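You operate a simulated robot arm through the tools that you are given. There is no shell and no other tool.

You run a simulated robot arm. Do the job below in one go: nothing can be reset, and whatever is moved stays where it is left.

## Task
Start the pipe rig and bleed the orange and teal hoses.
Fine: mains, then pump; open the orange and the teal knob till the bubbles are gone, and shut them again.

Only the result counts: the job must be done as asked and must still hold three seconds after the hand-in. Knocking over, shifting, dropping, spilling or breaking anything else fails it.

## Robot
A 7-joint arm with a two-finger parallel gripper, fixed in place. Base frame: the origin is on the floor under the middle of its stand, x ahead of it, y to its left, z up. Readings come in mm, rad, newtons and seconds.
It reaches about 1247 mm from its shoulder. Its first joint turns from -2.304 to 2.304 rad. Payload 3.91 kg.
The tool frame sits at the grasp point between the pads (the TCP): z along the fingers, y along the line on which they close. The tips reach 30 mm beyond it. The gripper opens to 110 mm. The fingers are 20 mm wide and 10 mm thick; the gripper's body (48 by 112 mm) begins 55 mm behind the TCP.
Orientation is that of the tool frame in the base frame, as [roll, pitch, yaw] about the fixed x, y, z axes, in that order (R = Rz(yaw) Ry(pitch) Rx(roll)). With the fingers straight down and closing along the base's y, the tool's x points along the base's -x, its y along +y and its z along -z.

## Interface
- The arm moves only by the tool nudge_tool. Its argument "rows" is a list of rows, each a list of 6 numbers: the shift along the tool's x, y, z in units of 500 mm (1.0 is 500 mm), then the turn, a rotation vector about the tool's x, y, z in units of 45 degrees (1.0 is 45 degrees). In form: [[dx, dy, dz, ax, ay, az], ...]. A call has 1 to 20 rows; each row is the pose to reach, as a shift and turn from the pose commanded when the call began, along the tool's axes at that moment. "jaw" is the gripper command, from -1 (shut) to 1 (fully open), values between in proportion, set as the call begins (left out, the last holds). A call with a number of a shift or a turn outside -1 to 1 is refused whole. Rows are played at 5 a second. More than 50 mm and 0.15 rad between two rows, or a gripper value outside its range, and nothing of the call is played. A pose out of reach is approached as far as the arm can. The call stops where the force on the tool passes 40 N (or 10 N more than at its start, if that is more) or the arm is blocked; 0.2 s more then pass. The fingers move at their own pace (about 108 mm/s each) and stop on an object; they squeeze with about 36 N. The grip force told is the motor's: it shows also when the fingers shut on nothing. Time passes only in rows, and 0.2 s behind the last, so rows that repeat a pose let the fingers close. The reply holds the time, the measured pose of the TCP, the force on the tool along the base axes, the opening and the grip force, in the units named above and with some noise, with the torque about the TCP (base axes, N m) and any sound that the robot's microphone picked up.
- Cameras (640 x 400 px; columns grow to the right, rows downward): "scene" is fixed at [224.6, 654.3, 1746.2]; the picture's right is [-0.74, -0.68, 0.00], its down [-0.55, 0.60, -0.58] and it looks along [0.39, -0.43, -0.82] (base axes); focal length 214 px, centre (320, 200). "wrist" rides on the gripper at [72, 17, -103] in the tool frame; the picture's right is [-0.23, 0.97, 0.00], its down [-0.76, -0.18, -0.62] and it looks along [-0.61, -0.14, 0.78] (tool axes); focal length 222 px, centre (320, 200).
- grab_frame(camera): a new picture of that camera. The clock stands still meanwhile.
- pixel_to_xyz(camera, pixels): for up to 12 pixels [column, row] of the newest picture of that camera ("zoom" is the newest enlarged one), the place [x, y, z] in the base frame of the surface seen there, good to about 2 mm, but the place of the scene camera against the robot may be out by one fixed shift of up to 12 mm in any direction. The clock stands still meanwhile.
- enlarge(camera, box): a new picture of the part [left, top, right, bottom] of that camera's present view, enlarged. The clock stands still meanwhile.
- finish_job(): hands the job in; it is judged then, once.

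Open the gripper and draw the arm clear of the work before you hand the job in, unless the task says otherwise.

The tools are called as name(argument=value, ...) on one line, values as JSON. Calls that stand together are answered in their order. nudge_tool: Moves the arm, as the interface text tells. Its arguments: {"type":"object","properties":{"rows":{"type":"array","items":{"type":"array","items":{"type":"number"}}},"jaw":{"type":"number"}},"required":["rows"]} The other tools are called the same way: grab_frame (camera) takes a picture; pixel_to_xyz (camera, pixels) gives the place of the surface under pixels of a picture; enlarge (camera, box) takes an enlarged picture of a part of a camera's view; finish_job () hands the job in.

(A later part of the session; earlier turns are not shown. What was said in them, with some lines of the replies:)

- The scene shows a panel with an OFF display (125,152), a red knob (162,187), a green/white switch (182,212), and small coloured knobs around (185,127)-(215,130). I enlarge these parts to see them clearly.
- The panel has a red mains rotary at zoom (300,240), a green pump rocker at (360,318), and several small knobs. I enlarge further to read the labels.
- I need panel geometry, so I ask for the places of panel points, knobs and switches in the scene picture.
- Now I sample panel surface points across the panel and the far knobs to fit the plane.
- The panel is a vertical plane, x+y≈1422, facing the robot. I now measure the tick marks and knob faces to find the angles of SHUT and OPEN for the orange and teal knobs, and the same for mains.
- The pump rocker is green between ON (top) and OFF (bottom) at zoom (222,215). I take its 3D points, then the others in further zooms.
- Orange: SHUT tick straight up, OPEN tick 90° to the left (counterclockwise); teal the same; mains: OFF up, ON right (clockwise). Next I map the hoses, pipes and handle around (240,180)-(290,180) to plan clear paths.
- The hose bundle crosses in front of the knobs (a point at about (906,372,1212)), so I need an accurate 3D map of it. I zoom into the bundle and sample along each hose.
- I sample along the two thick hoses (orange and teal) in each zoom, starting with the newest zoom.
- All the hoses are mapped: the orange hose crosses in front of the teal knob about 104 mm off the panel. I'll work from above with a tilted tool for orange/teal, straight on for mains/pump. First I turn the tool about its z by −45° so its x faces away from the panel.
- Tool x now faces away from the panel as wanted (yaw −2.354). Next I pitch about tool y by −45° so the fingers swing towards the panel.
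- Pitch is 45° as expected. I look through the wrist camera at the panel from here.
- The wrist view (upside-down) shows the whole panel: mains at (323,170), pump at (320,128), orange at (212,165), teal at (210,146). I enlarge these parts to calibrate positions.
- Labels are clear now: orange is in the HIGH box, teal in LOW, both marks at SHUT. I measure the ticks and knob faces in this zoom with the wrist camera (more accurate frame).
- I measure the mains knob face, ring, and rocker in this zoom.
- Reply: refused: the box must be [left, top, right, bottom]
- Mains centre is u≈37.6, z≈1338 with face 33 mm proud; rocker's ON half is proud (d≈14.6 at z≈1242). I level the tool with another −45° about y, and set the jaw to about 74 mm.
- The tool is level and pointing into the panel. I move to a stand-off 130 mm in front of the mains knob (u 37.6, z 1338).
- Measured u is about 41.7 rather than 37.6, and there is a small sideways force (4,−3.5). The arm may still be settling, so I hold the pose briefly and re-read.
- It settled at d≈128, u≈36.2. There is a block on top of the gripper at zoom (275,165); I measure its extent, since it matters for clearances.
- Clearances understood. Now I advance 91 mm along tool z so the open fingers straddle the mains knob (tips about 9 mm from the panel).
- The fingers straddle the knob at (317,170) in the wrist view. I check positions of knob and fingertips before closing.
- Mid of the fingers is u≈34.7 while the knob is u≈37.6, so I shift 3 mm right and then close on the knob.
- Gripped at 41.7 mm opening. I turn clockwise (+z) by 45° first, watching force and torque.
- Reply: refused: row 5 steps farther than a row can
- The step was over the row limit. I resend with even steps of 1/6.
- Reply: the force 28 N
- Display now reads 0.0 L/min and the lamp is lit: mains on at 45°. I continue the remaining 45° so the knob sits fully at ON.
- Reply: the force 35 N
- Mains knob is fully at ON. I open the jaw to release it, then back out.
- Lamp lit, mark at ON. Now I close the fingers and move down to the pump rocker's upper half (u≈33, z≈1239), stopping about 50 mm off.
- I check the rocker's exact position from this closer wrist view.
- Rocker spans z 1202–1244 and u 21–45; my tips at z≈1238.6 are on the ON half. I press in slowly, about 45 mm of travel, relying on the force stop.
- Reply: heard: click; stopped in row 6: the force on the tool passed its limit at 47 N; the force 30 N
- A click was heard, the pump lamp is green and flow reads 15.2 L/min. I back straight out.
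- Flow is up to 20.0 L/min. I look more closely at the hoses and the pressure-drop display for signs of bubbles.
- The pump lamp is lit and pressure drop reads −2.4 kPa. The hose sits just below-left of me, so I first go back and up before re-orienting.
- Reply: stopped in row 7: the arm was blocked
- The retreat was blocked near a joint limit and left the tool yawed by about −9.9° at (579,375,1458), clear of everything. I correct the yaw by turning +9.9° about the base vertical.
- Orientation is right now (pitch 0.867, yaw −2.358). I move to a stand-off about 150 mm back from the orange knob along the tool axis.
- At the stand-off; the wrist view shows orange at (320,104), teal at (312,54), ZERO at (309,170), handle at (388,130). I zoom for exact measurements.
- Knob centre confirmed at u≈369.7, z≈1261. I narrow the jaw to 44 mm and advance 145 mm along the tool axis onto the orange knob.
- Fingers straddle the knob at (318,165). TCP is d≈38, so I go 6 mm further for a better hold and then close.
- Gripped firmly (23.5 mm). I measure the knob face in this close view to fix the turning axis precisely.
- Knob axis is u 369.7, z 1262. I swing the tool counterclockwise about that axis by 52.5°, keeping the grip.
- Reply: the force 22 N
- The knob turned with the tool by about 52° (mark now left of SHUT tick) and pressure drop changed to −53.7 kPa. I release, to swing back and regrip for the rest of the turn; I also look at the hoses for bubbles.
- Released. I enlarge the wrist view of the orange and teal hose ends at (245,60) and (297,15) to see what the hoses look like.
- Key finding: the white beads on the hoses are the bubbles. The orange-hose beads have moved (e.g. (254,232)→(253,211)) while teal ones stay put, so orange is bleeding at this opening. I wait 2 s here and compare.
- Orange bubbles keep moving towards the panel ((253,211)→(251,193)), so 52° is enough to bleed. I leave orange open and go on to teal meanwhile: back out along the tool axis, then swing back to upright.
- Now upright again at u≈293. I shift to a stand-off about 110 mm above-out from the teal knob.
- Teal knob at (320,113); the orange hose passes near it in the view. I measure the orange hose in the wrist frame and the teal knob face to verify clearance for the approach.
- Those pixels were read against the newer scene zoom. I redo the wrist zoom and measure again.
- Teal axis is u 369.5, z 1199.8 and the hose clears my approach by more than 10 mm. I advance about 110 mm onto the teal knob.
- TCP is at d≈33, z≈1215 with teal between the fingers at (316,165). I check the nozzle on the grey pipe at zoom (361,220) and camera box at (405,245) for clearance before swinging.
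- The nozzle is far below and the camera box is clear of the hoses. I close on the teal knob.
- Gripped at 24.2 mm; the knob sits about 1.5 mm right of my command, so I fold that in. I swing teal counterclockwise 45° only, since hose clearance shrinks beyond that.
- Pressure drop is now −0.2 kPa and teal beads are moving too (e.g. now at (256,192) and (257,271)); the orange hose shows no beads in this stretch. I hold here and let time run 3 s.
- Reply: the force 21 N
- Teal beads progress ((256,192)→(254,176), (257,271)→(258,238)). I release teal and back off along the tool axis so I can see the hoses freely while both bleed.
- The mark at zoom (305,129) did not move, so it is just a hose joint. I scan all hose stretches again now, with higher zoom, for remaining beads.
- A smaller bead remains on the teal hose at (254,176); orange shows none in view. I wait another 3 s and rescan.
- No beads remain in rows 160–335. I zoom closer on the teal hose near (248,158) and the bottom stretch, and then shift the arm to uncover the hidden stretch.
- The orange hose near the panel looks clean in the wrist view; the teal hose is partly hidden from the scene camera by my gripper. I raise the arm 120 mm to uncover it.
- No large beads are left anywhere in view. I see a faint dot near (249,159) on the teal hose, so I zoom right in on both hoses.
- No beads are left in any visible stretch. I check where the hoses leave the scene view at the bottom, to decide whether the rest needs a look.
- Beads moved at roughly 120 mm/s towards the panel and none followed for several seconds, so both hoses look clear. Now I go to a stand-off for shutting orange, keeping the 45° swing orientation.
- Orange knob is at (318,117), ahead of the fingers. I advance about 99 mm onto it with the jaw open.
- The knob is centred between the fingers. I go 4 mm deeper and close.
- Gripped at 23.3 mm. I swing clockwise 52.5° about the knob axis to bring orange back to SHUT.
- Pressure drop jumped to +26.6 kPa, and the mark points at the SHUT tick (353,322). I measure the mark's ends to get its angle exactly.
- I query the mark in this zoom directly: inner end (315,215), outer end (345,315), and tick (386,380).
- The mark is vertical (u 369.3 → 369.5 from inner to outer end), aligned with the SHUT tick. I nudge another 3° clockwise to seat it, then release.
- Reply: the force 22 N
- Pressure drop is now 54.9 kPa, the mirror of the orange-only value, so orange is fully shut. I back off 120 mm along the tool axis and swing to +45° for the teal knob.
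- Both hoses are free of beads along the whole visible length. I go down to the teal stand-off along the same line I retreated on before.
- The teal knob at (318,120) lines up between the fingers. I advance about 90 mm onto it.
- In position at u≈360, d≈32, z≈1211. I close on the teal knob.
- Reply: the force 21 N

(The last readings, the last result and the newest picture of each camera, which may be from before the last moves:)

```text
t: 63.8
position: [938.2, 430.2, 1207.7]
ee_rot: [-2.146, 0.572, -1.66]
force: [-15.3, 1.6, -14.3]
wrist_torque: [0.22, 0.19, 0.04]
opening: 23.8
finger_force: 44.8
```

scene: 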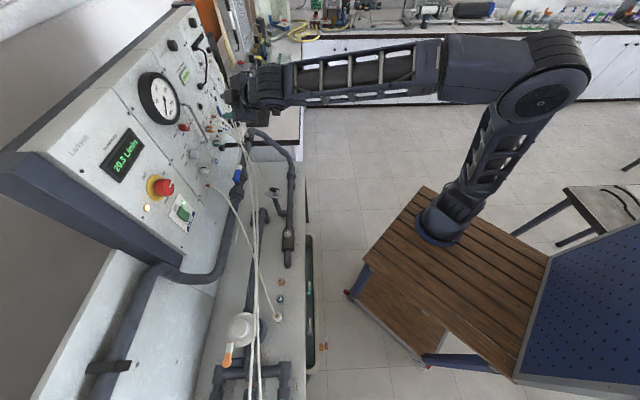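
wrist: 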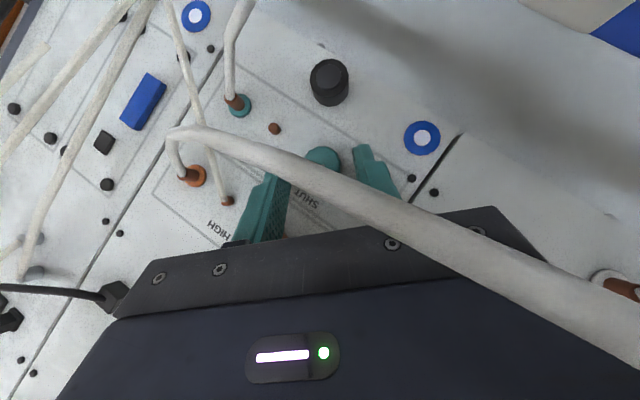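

Gripped (23.8 mm) with a slight sideways offset that I compensate. I swing clockwise 45° about the teal axis to SHUT.

nudge_tool(rows=[[0.0002, -0.0004, 0.0001, -0.1075, 0, 0.1273], [0.0007, -0.0037, 0.0006, -0.215, 0, 0.2547], [0.0015, -0.0069, 0.0013, -0.3225, 0, 0.382], [0.0026, -0.0099, 0.0022, -0.43, 0, 0.5093], [0.0041, -0.0127, 0.0034, -0.5375, 0, 0.6367], [0.0058, -0.0152, 0.0049, -0.645, 0, 0.764]])

enlarge(camera="wrist", box=[280, 130, 360, 210])

pixel_to_xyz(camera="zoom", pixels=[[310, 200], [316, 240], [320, 270], [330, 330]])

enlarge(camera="scene", box=[150, 40, 266, 150])

```text
t: 65.2
position: [945.0, 421.9, 1214.9]
ee_rot: [3.14, 0.871, -2.359]
force: [23.4, 10.4, 8.2]
wrist_torque: [0.32, -0.54, 0.25]
opening: 23.9
finger_force: 44.6
```

```text
5.00 times, centred on (320, 170) of wrist
```

zoom: 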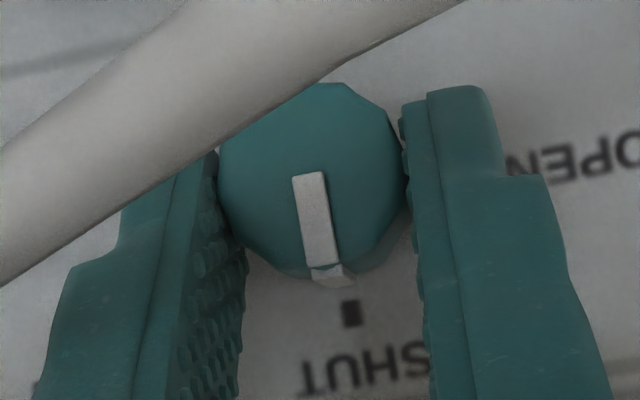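

```text
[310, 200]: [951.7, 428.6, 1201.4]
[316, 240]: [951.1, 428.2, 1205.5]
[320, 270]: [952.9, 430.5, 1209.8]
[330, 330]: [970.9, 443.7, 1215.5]
```

```text
3.64 times, centred on (208, 95) of scene
```

zoom: 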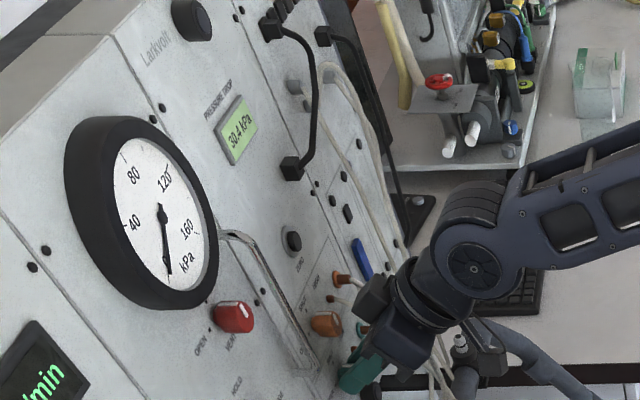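

The mark points at SHUT again and pressure drop is falling (30.4 kPa). I nudge 3° more clockwise to seat it, then check the pressure reading settles.

nudge_tool(rows=[[0, -0.0014, 0, -0.043, 0, 0.0509], [0, -0.0014, 0, -0.043, 0, 0.0509], [0, -0.0014, 0, -0.043, 0, 0.0509]])

nudge_tool(rows=[[0, 0, 0, 0, 0, 0], [0, 0, 0, 0, 0, 0], [0, 0, 0, 0, 0, 0]], jaw=-0.2)

enlarge(camera="wrist", box=[280, 130, 360, 210])

enlarge(camera="scene", box=[170, 55, 218, 85])

```text
t: 66.0
position: [946.2, 421.8, 1214.2]
ee_rot: [3.062, 0.869, -2.421]
force: [23.7, -0.4, 16.0]
wrist_torque: [0.21, -0.75, 0.08]
opening: 23.7
finger_force: 45.5
```

```text
t: 66.8
position: [943.9, 422.7, 1213.1]
ee_rot: [3.062, 0.868, -2.419]
force: [-0.1, 0.0, 0.3]
wrist_torque: [-0.02, 0.0, 0.0]
opening: 44.1
finger_force: 0.1
```

```text
5.00 times, centred on (320, 170) of wrist
```

zoom: 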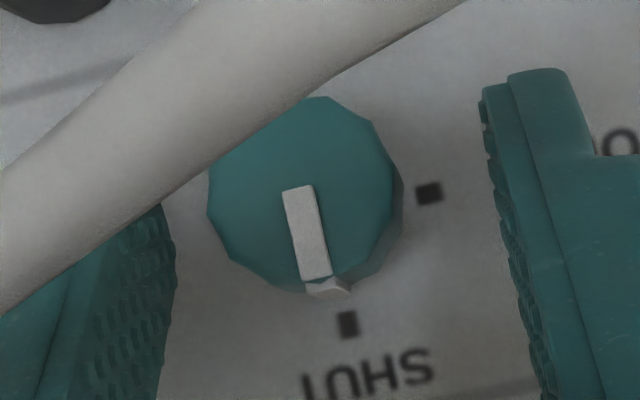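

```text
13.33 times, centred on (194, 70) of scene
```

zoom: 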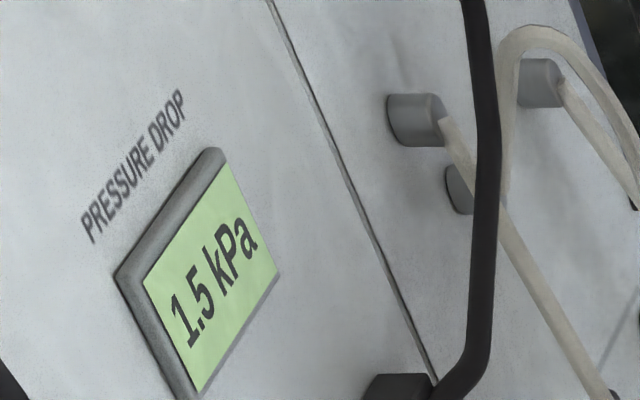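

Pressure drop has settled to 1.5 kPa and the teal mark is on SHUT. I back out along the tool axis and lift clear.

nudge_tool(rows=[[0, 0, -0.06, 0, 0, 0], [0, 0, -0.14, 0, 0, 0], [0, 0, -0.23, 0, 0, 0], [0, 0, -0.32, 0, 0, 0], [0, 0, -0.4, 0, 0, 0], [0, 0, -0.4, 0, 0, 0]])

grab_frame(camera="wrist")

grab_frame(camera="scene")

enlarge(camera="scene", box=[170, 90, 266, 150])

enlarge(camera="scene", box=[225, 130, 289, 210])

enlarge(camera="scene", box=[225, 205, 289, 285])

enlarge(camera="scene", box=[225, 280, 305, 400])

```text
t: 68.2
position: [843.4, 311.3, 1339.9]
ee_rot: [3.063, 0.867, -2.418]
force: [1.0, -0.1, -0.1]
wrist_torque: [-0.04, 0.02, -0.01]
opening: 44.2
finger_force: 0.0
```

```text
taken
```

wrist: 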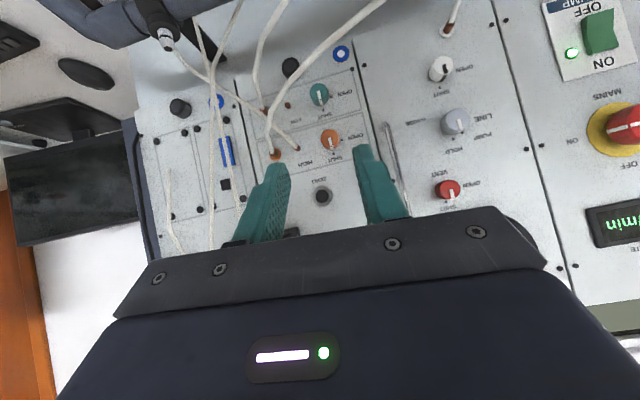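

```text
taken
```

scene: 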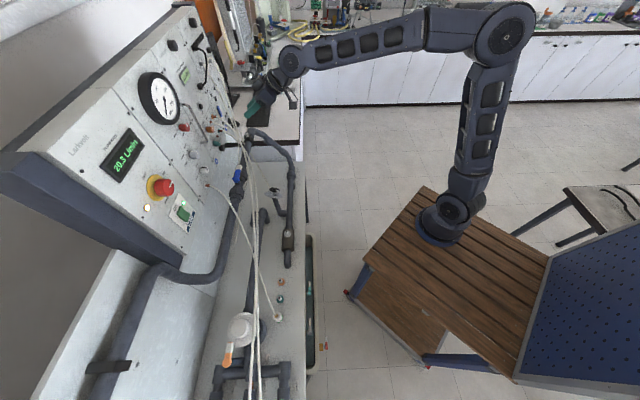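

```text
6.67 times, centred on (218, 120) of scene
```

zoom: 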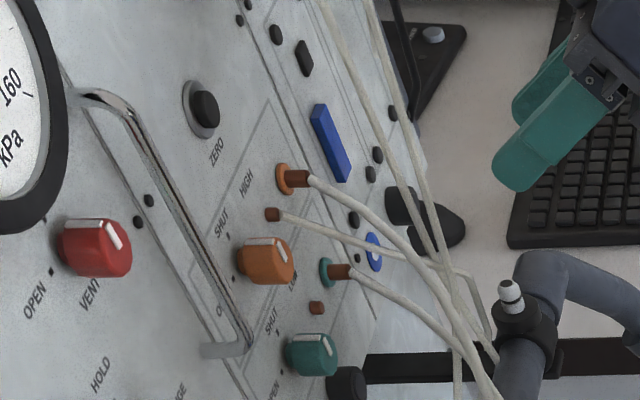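

```text
5.00 times, centred on (257, 170) of scene
```

zoom: 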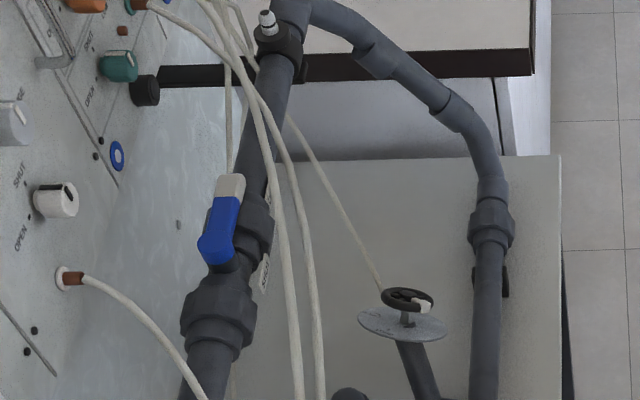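

```text
5.00 times, centred on (257, 245) of scene
```

zoom: 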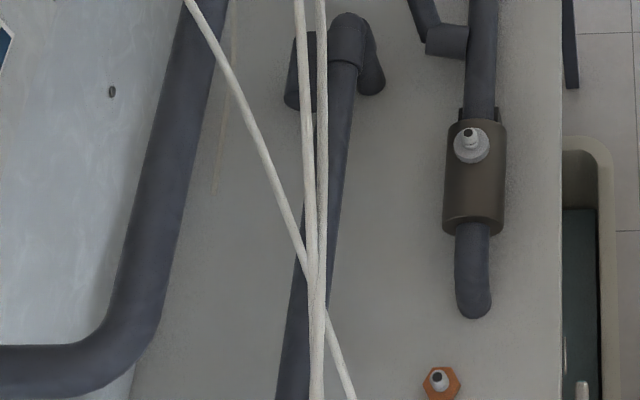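

```text
3.33 times, centred on (265, 340) of scene
```

zoom: 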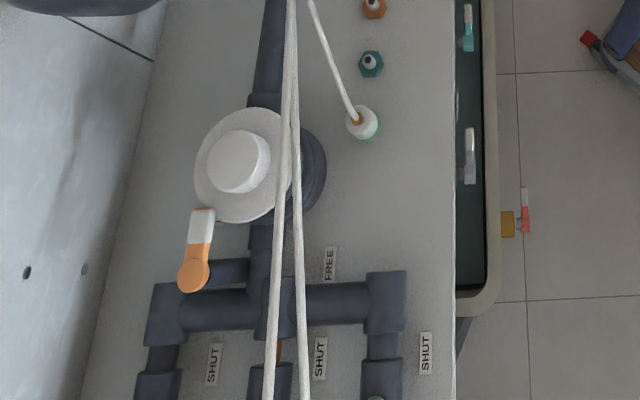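

All hoses look clean. I compare the orange and teal marks with the initial zooms, taken with the same boxes.

enlarge(camera="scene", box=[196, 118, 228, 138])

enlarge(camera="scene", box=[204, 134, 228, 149])

enlarge(camera="wrist", box=[260, 60, 380, 170])

enlarge(camera="scene", box=[100, 120, 228, 240])

```text
16.00 times, centred on (212, 128) of scene
```

zoom: 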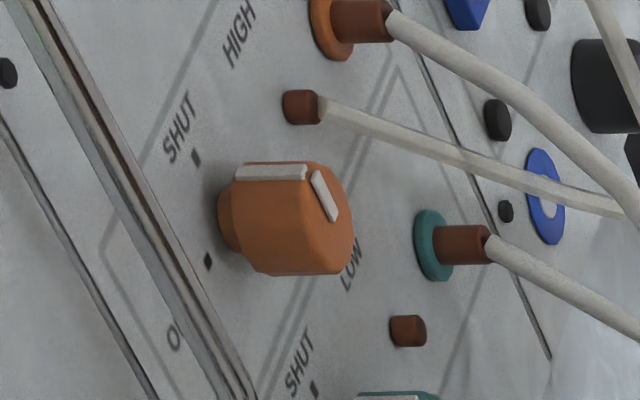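

```text
16.00 times, centred on (216, 142) of scene
```

zoom: 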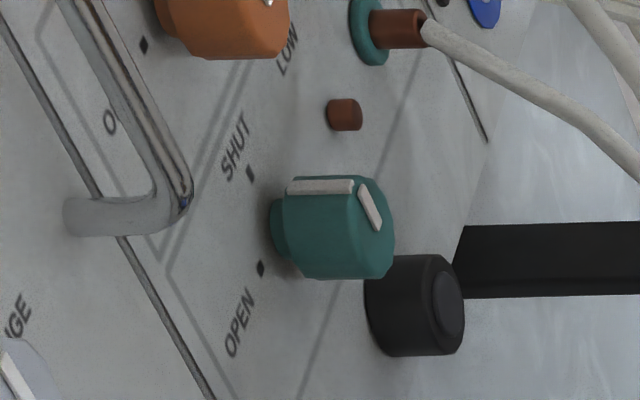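

```text
3.64 times, centred on (320, 115) of wrist
```

zoom: 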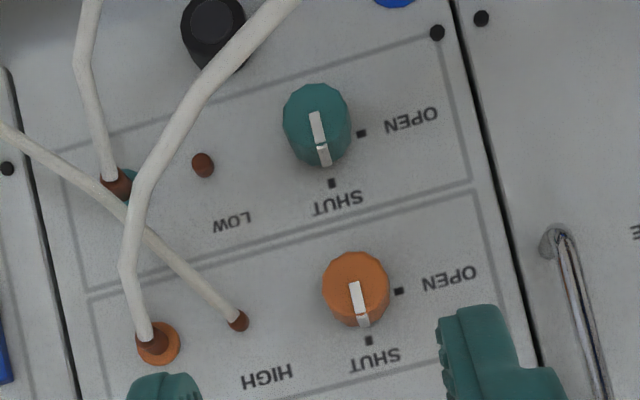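

```text
3.33 times, centred on (164, 180) of scene
```

zoom: 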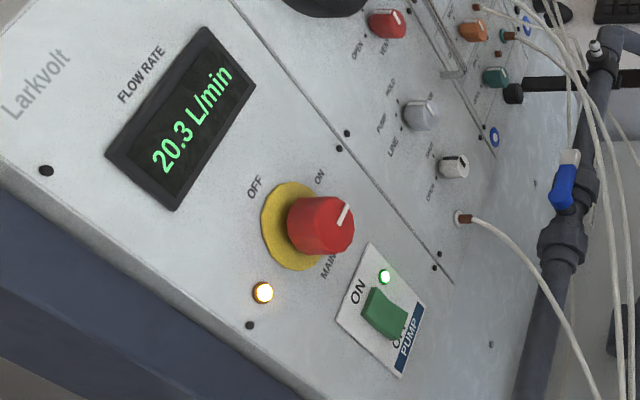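

Both marks match the initial SHUT pictures, mains and pump are on, 20.3 L/min. Before handing in I draw the arm well clear and will use the wrist camera to look at the far hose ends outside the scene view.

nudge_tool(rows=[[0.0206, 0.0642, -0.0575, 0, 0, 0], [0.0412, 0.1284, -0.115, 0, 0, 0], [0.0618, 0.1926, -0.1725, 0, 0, 0], [0.0824, 0.2568, -0.23, 0, 0, 0], [0.103, 0.321, -0.2875, 0, 0, 0], [0.1236, 0.3852, -0.345, 0, 0, 0], [0.1442, 0.4494, -0.4025, 0, 0, 0], [0.1648, 0.5136, -0.46, 0, 0, 0], [0.1854, 0.5778, -0.5175, 0, 0, 0], [0.206, 0.642, -0.575, 0, 0, 0], [0.206, 0.642, -0.575, 0, 0, 0]], jaw=0.3)

grab_frame(camera="wrist")

```text
t: 70.6
position: [418.2, 331.1, 1466.4]
ee_rot: [3.061, 0.869, -2.42]
force: [1.5, -0.5, -0.1]
wrist_torque: [-0.04, -0.01, 0.0]
opening: 71.5
finger_force: 0.0
```

```text
taken
```

wrist: 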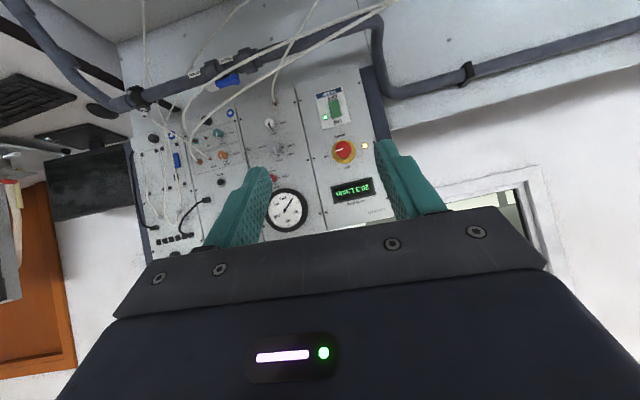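

The panel is in view but the hose ends run out of the top edge. I yaw the tool left by 40° about the vertical to look along the hoses.

nudge_tool(rows=[[0, 0, 0, -0.113, 0, -0.0953], [0, 0, 0, -0.226, 0, -0.1907], [0, 0, 0, -0.3395, 0, -0.286], [0, 0, 0, -0.4527, 0, -0.3813], [0, 0, 0, -0.5658, 0, -0.4767], [0, 0, 0, -0.679, 0, -0.572]])

nudge_tool(rows=[[0, 0, 0, 0, 0.167, 0], [0, 0, 0, 0, 0.333, 0], [0, 0, 0, 0, 0.5, 0], [0, 0, 0, 0, 0.667, 0], [0, 0, 0, 0, 0.8, 0]])

grab_frame(camera="wrist")

grab_frame(camera="scene")

```text
t: 72.0
position: [416.2, 331.1, 1464.7]
ee_rot: [3.077, 0.902, -1.707]
force: [-0.1, 1.0, -0.3]
wrist_torque: [0.0, -0.01, -0.01]
opening: 71.5
finger_force: 0.1
```

```text
t: 73.2
position: [416.4, 330.1, 1465.6]
ee_rot: [3.1, 0.273, -1.669]
force: [-1.1, -1.4, -0.2]
wrist_torque: [0.04, 0.0, 0.0]
opening: 71.3
finger_force: 0.1
```

```text
taken
```

wrist: 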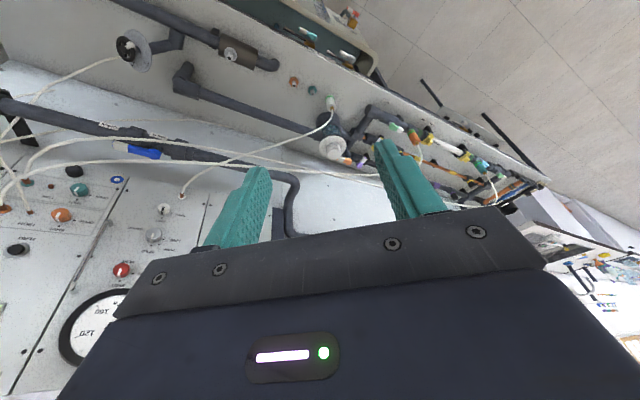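

```text
taken
```

scene: 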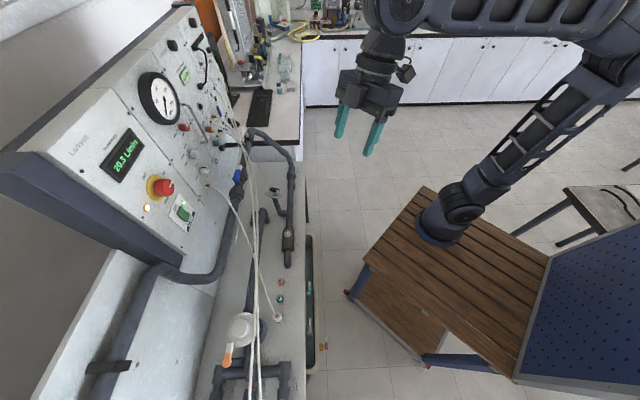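

Now the wrist view shows the hoses running left to the far station around (350–500,130–200). I enlarge these stretches to look for beads.

enlarge(camera="wrist", box=[240, 90, 400, 200])

enlarge(camera="wrist", box=[370, 100, 530, 220])

enlarge(camera="wrist", box=[0, 110, 250, 220])

```text
3.64 times, centred on (320, 145) of wrist
```

zoom: 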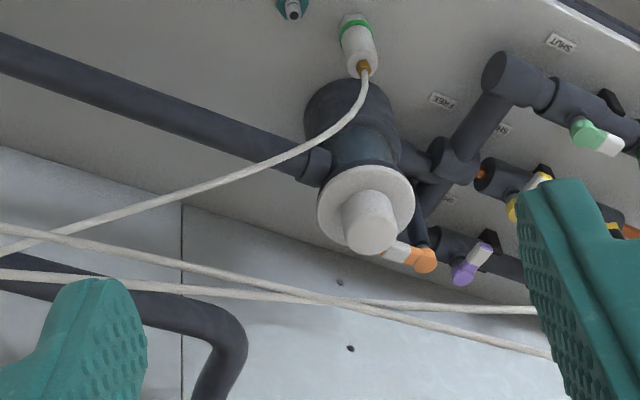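

```text
3.33 times, centred on (450, 160) of wrist
```

zoom: 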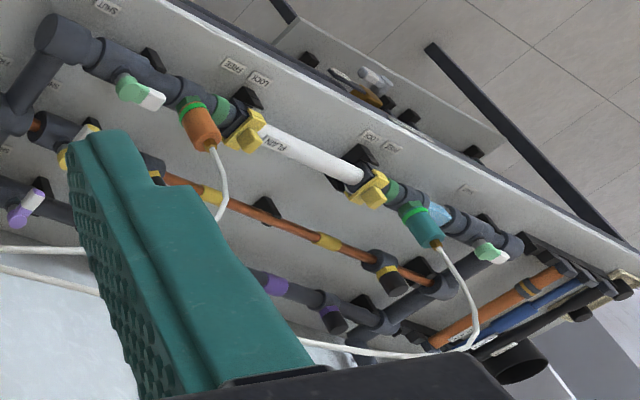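

```text
2.56 times, centred on (125, 165) of wrist
```

zoom: 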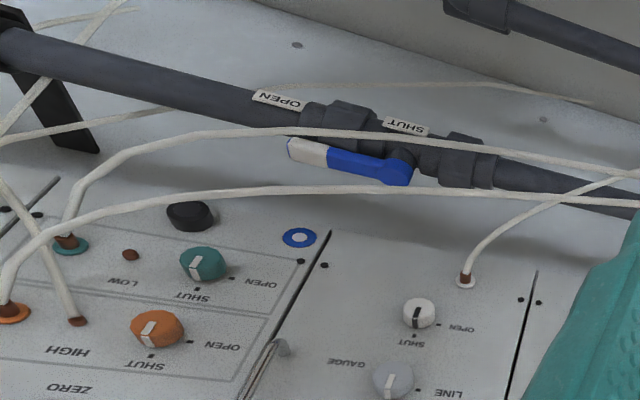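

The hoses end at the orange and teal tappings on the far pipework, with no beads seen. A stretch is hidden behind my right finger, so I yaw another 22° left to uncover it.

nudge_tool(rows=[[0, 0, 0, -0.044, 0, -0.157], [0, 0, 0, -0.088, 0, -0.314], [0, 0, 0, -0.132, 0, -0.471], [0, 0, 0, -0.132, 0, -0.471]])

grab_frame(camera="wrist")

enlarge(camera="wrist", box=[250, 90, 400, 200])

enlarge(camera="wrist", box=[120, 60, 280, 190])

```text
t: 74.2
position: [415.9, 330.0, 1465.2]
ee_rot: [3.104, 0.289, -1.284]
force: [-0.1, -0.7, 0.5]
wrist_torque: [0.0, 0.02, 0.01]
opening: 71.5
finger_force: 0.0
```

```text
taken
```

wrist: 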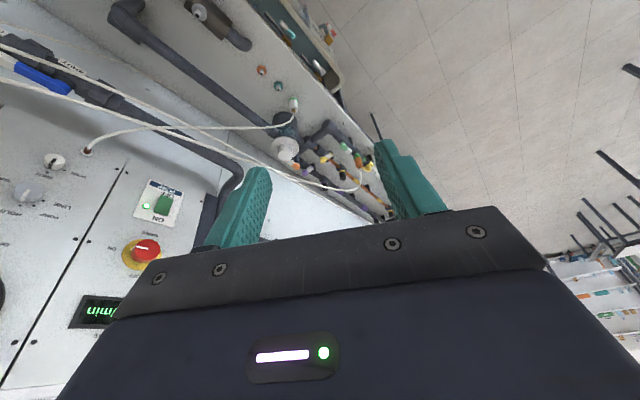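

```text
3.64 times, centred on (325, 145) of wrist
```

zoom: 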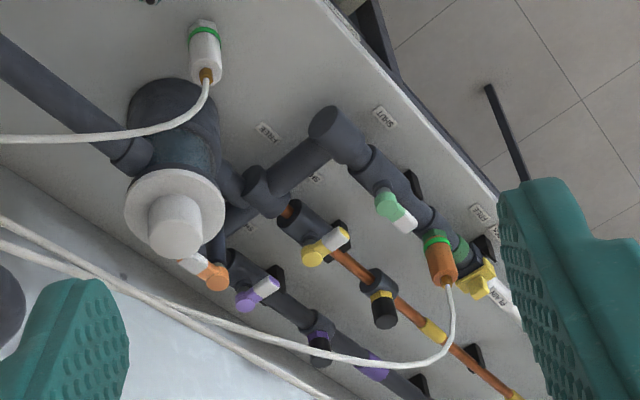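

```text
3.08 times, centred on (200, 125) of wrist
```

zoom: 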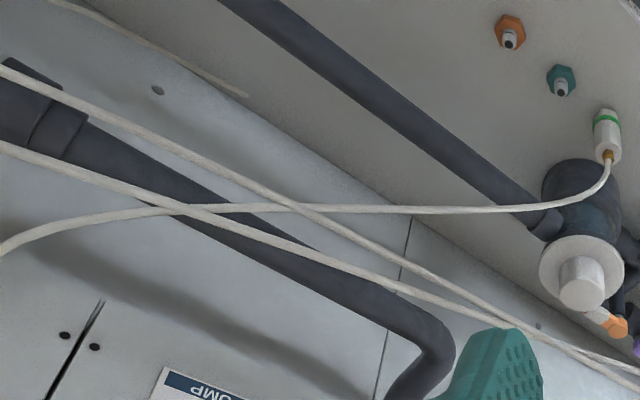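

Both hoses are clear of bubbles along their whole length, mains and pump are on, and the orange and teal knobs are back at SHUT. The gripper is open and clear at (416,330,1465), so I hand in.

finish_job()

```text
The job is handed in.
```

The pipe rig is running and the orange and teal hoses are bled, with both knobs back at SHUT. I've handed the job in; no verdict came back with the hand-in.

- **Start-up:** I turned the mains to ON first, then pressed the pump rocker. The pump lamp is green and the flow reads 20.3 L/min.
- **Bleeding:** I opened each knob about halfway (orange about 52°, teal 45°), which was enough to send the bubbles out. I saw no bubbles on either hose when I scanned them before handing in. A short stretch of the teal hose near its far end was hidden behind the gripper.
- **Shutting:** Both marks line up with their SHUT ticks again, as they did at the start. The pressure drop settled to 1.5 kPa after the second knob was shut.

No other knobs or valves were touched. The gripper is open and the arm is clear of the panel and hoses.
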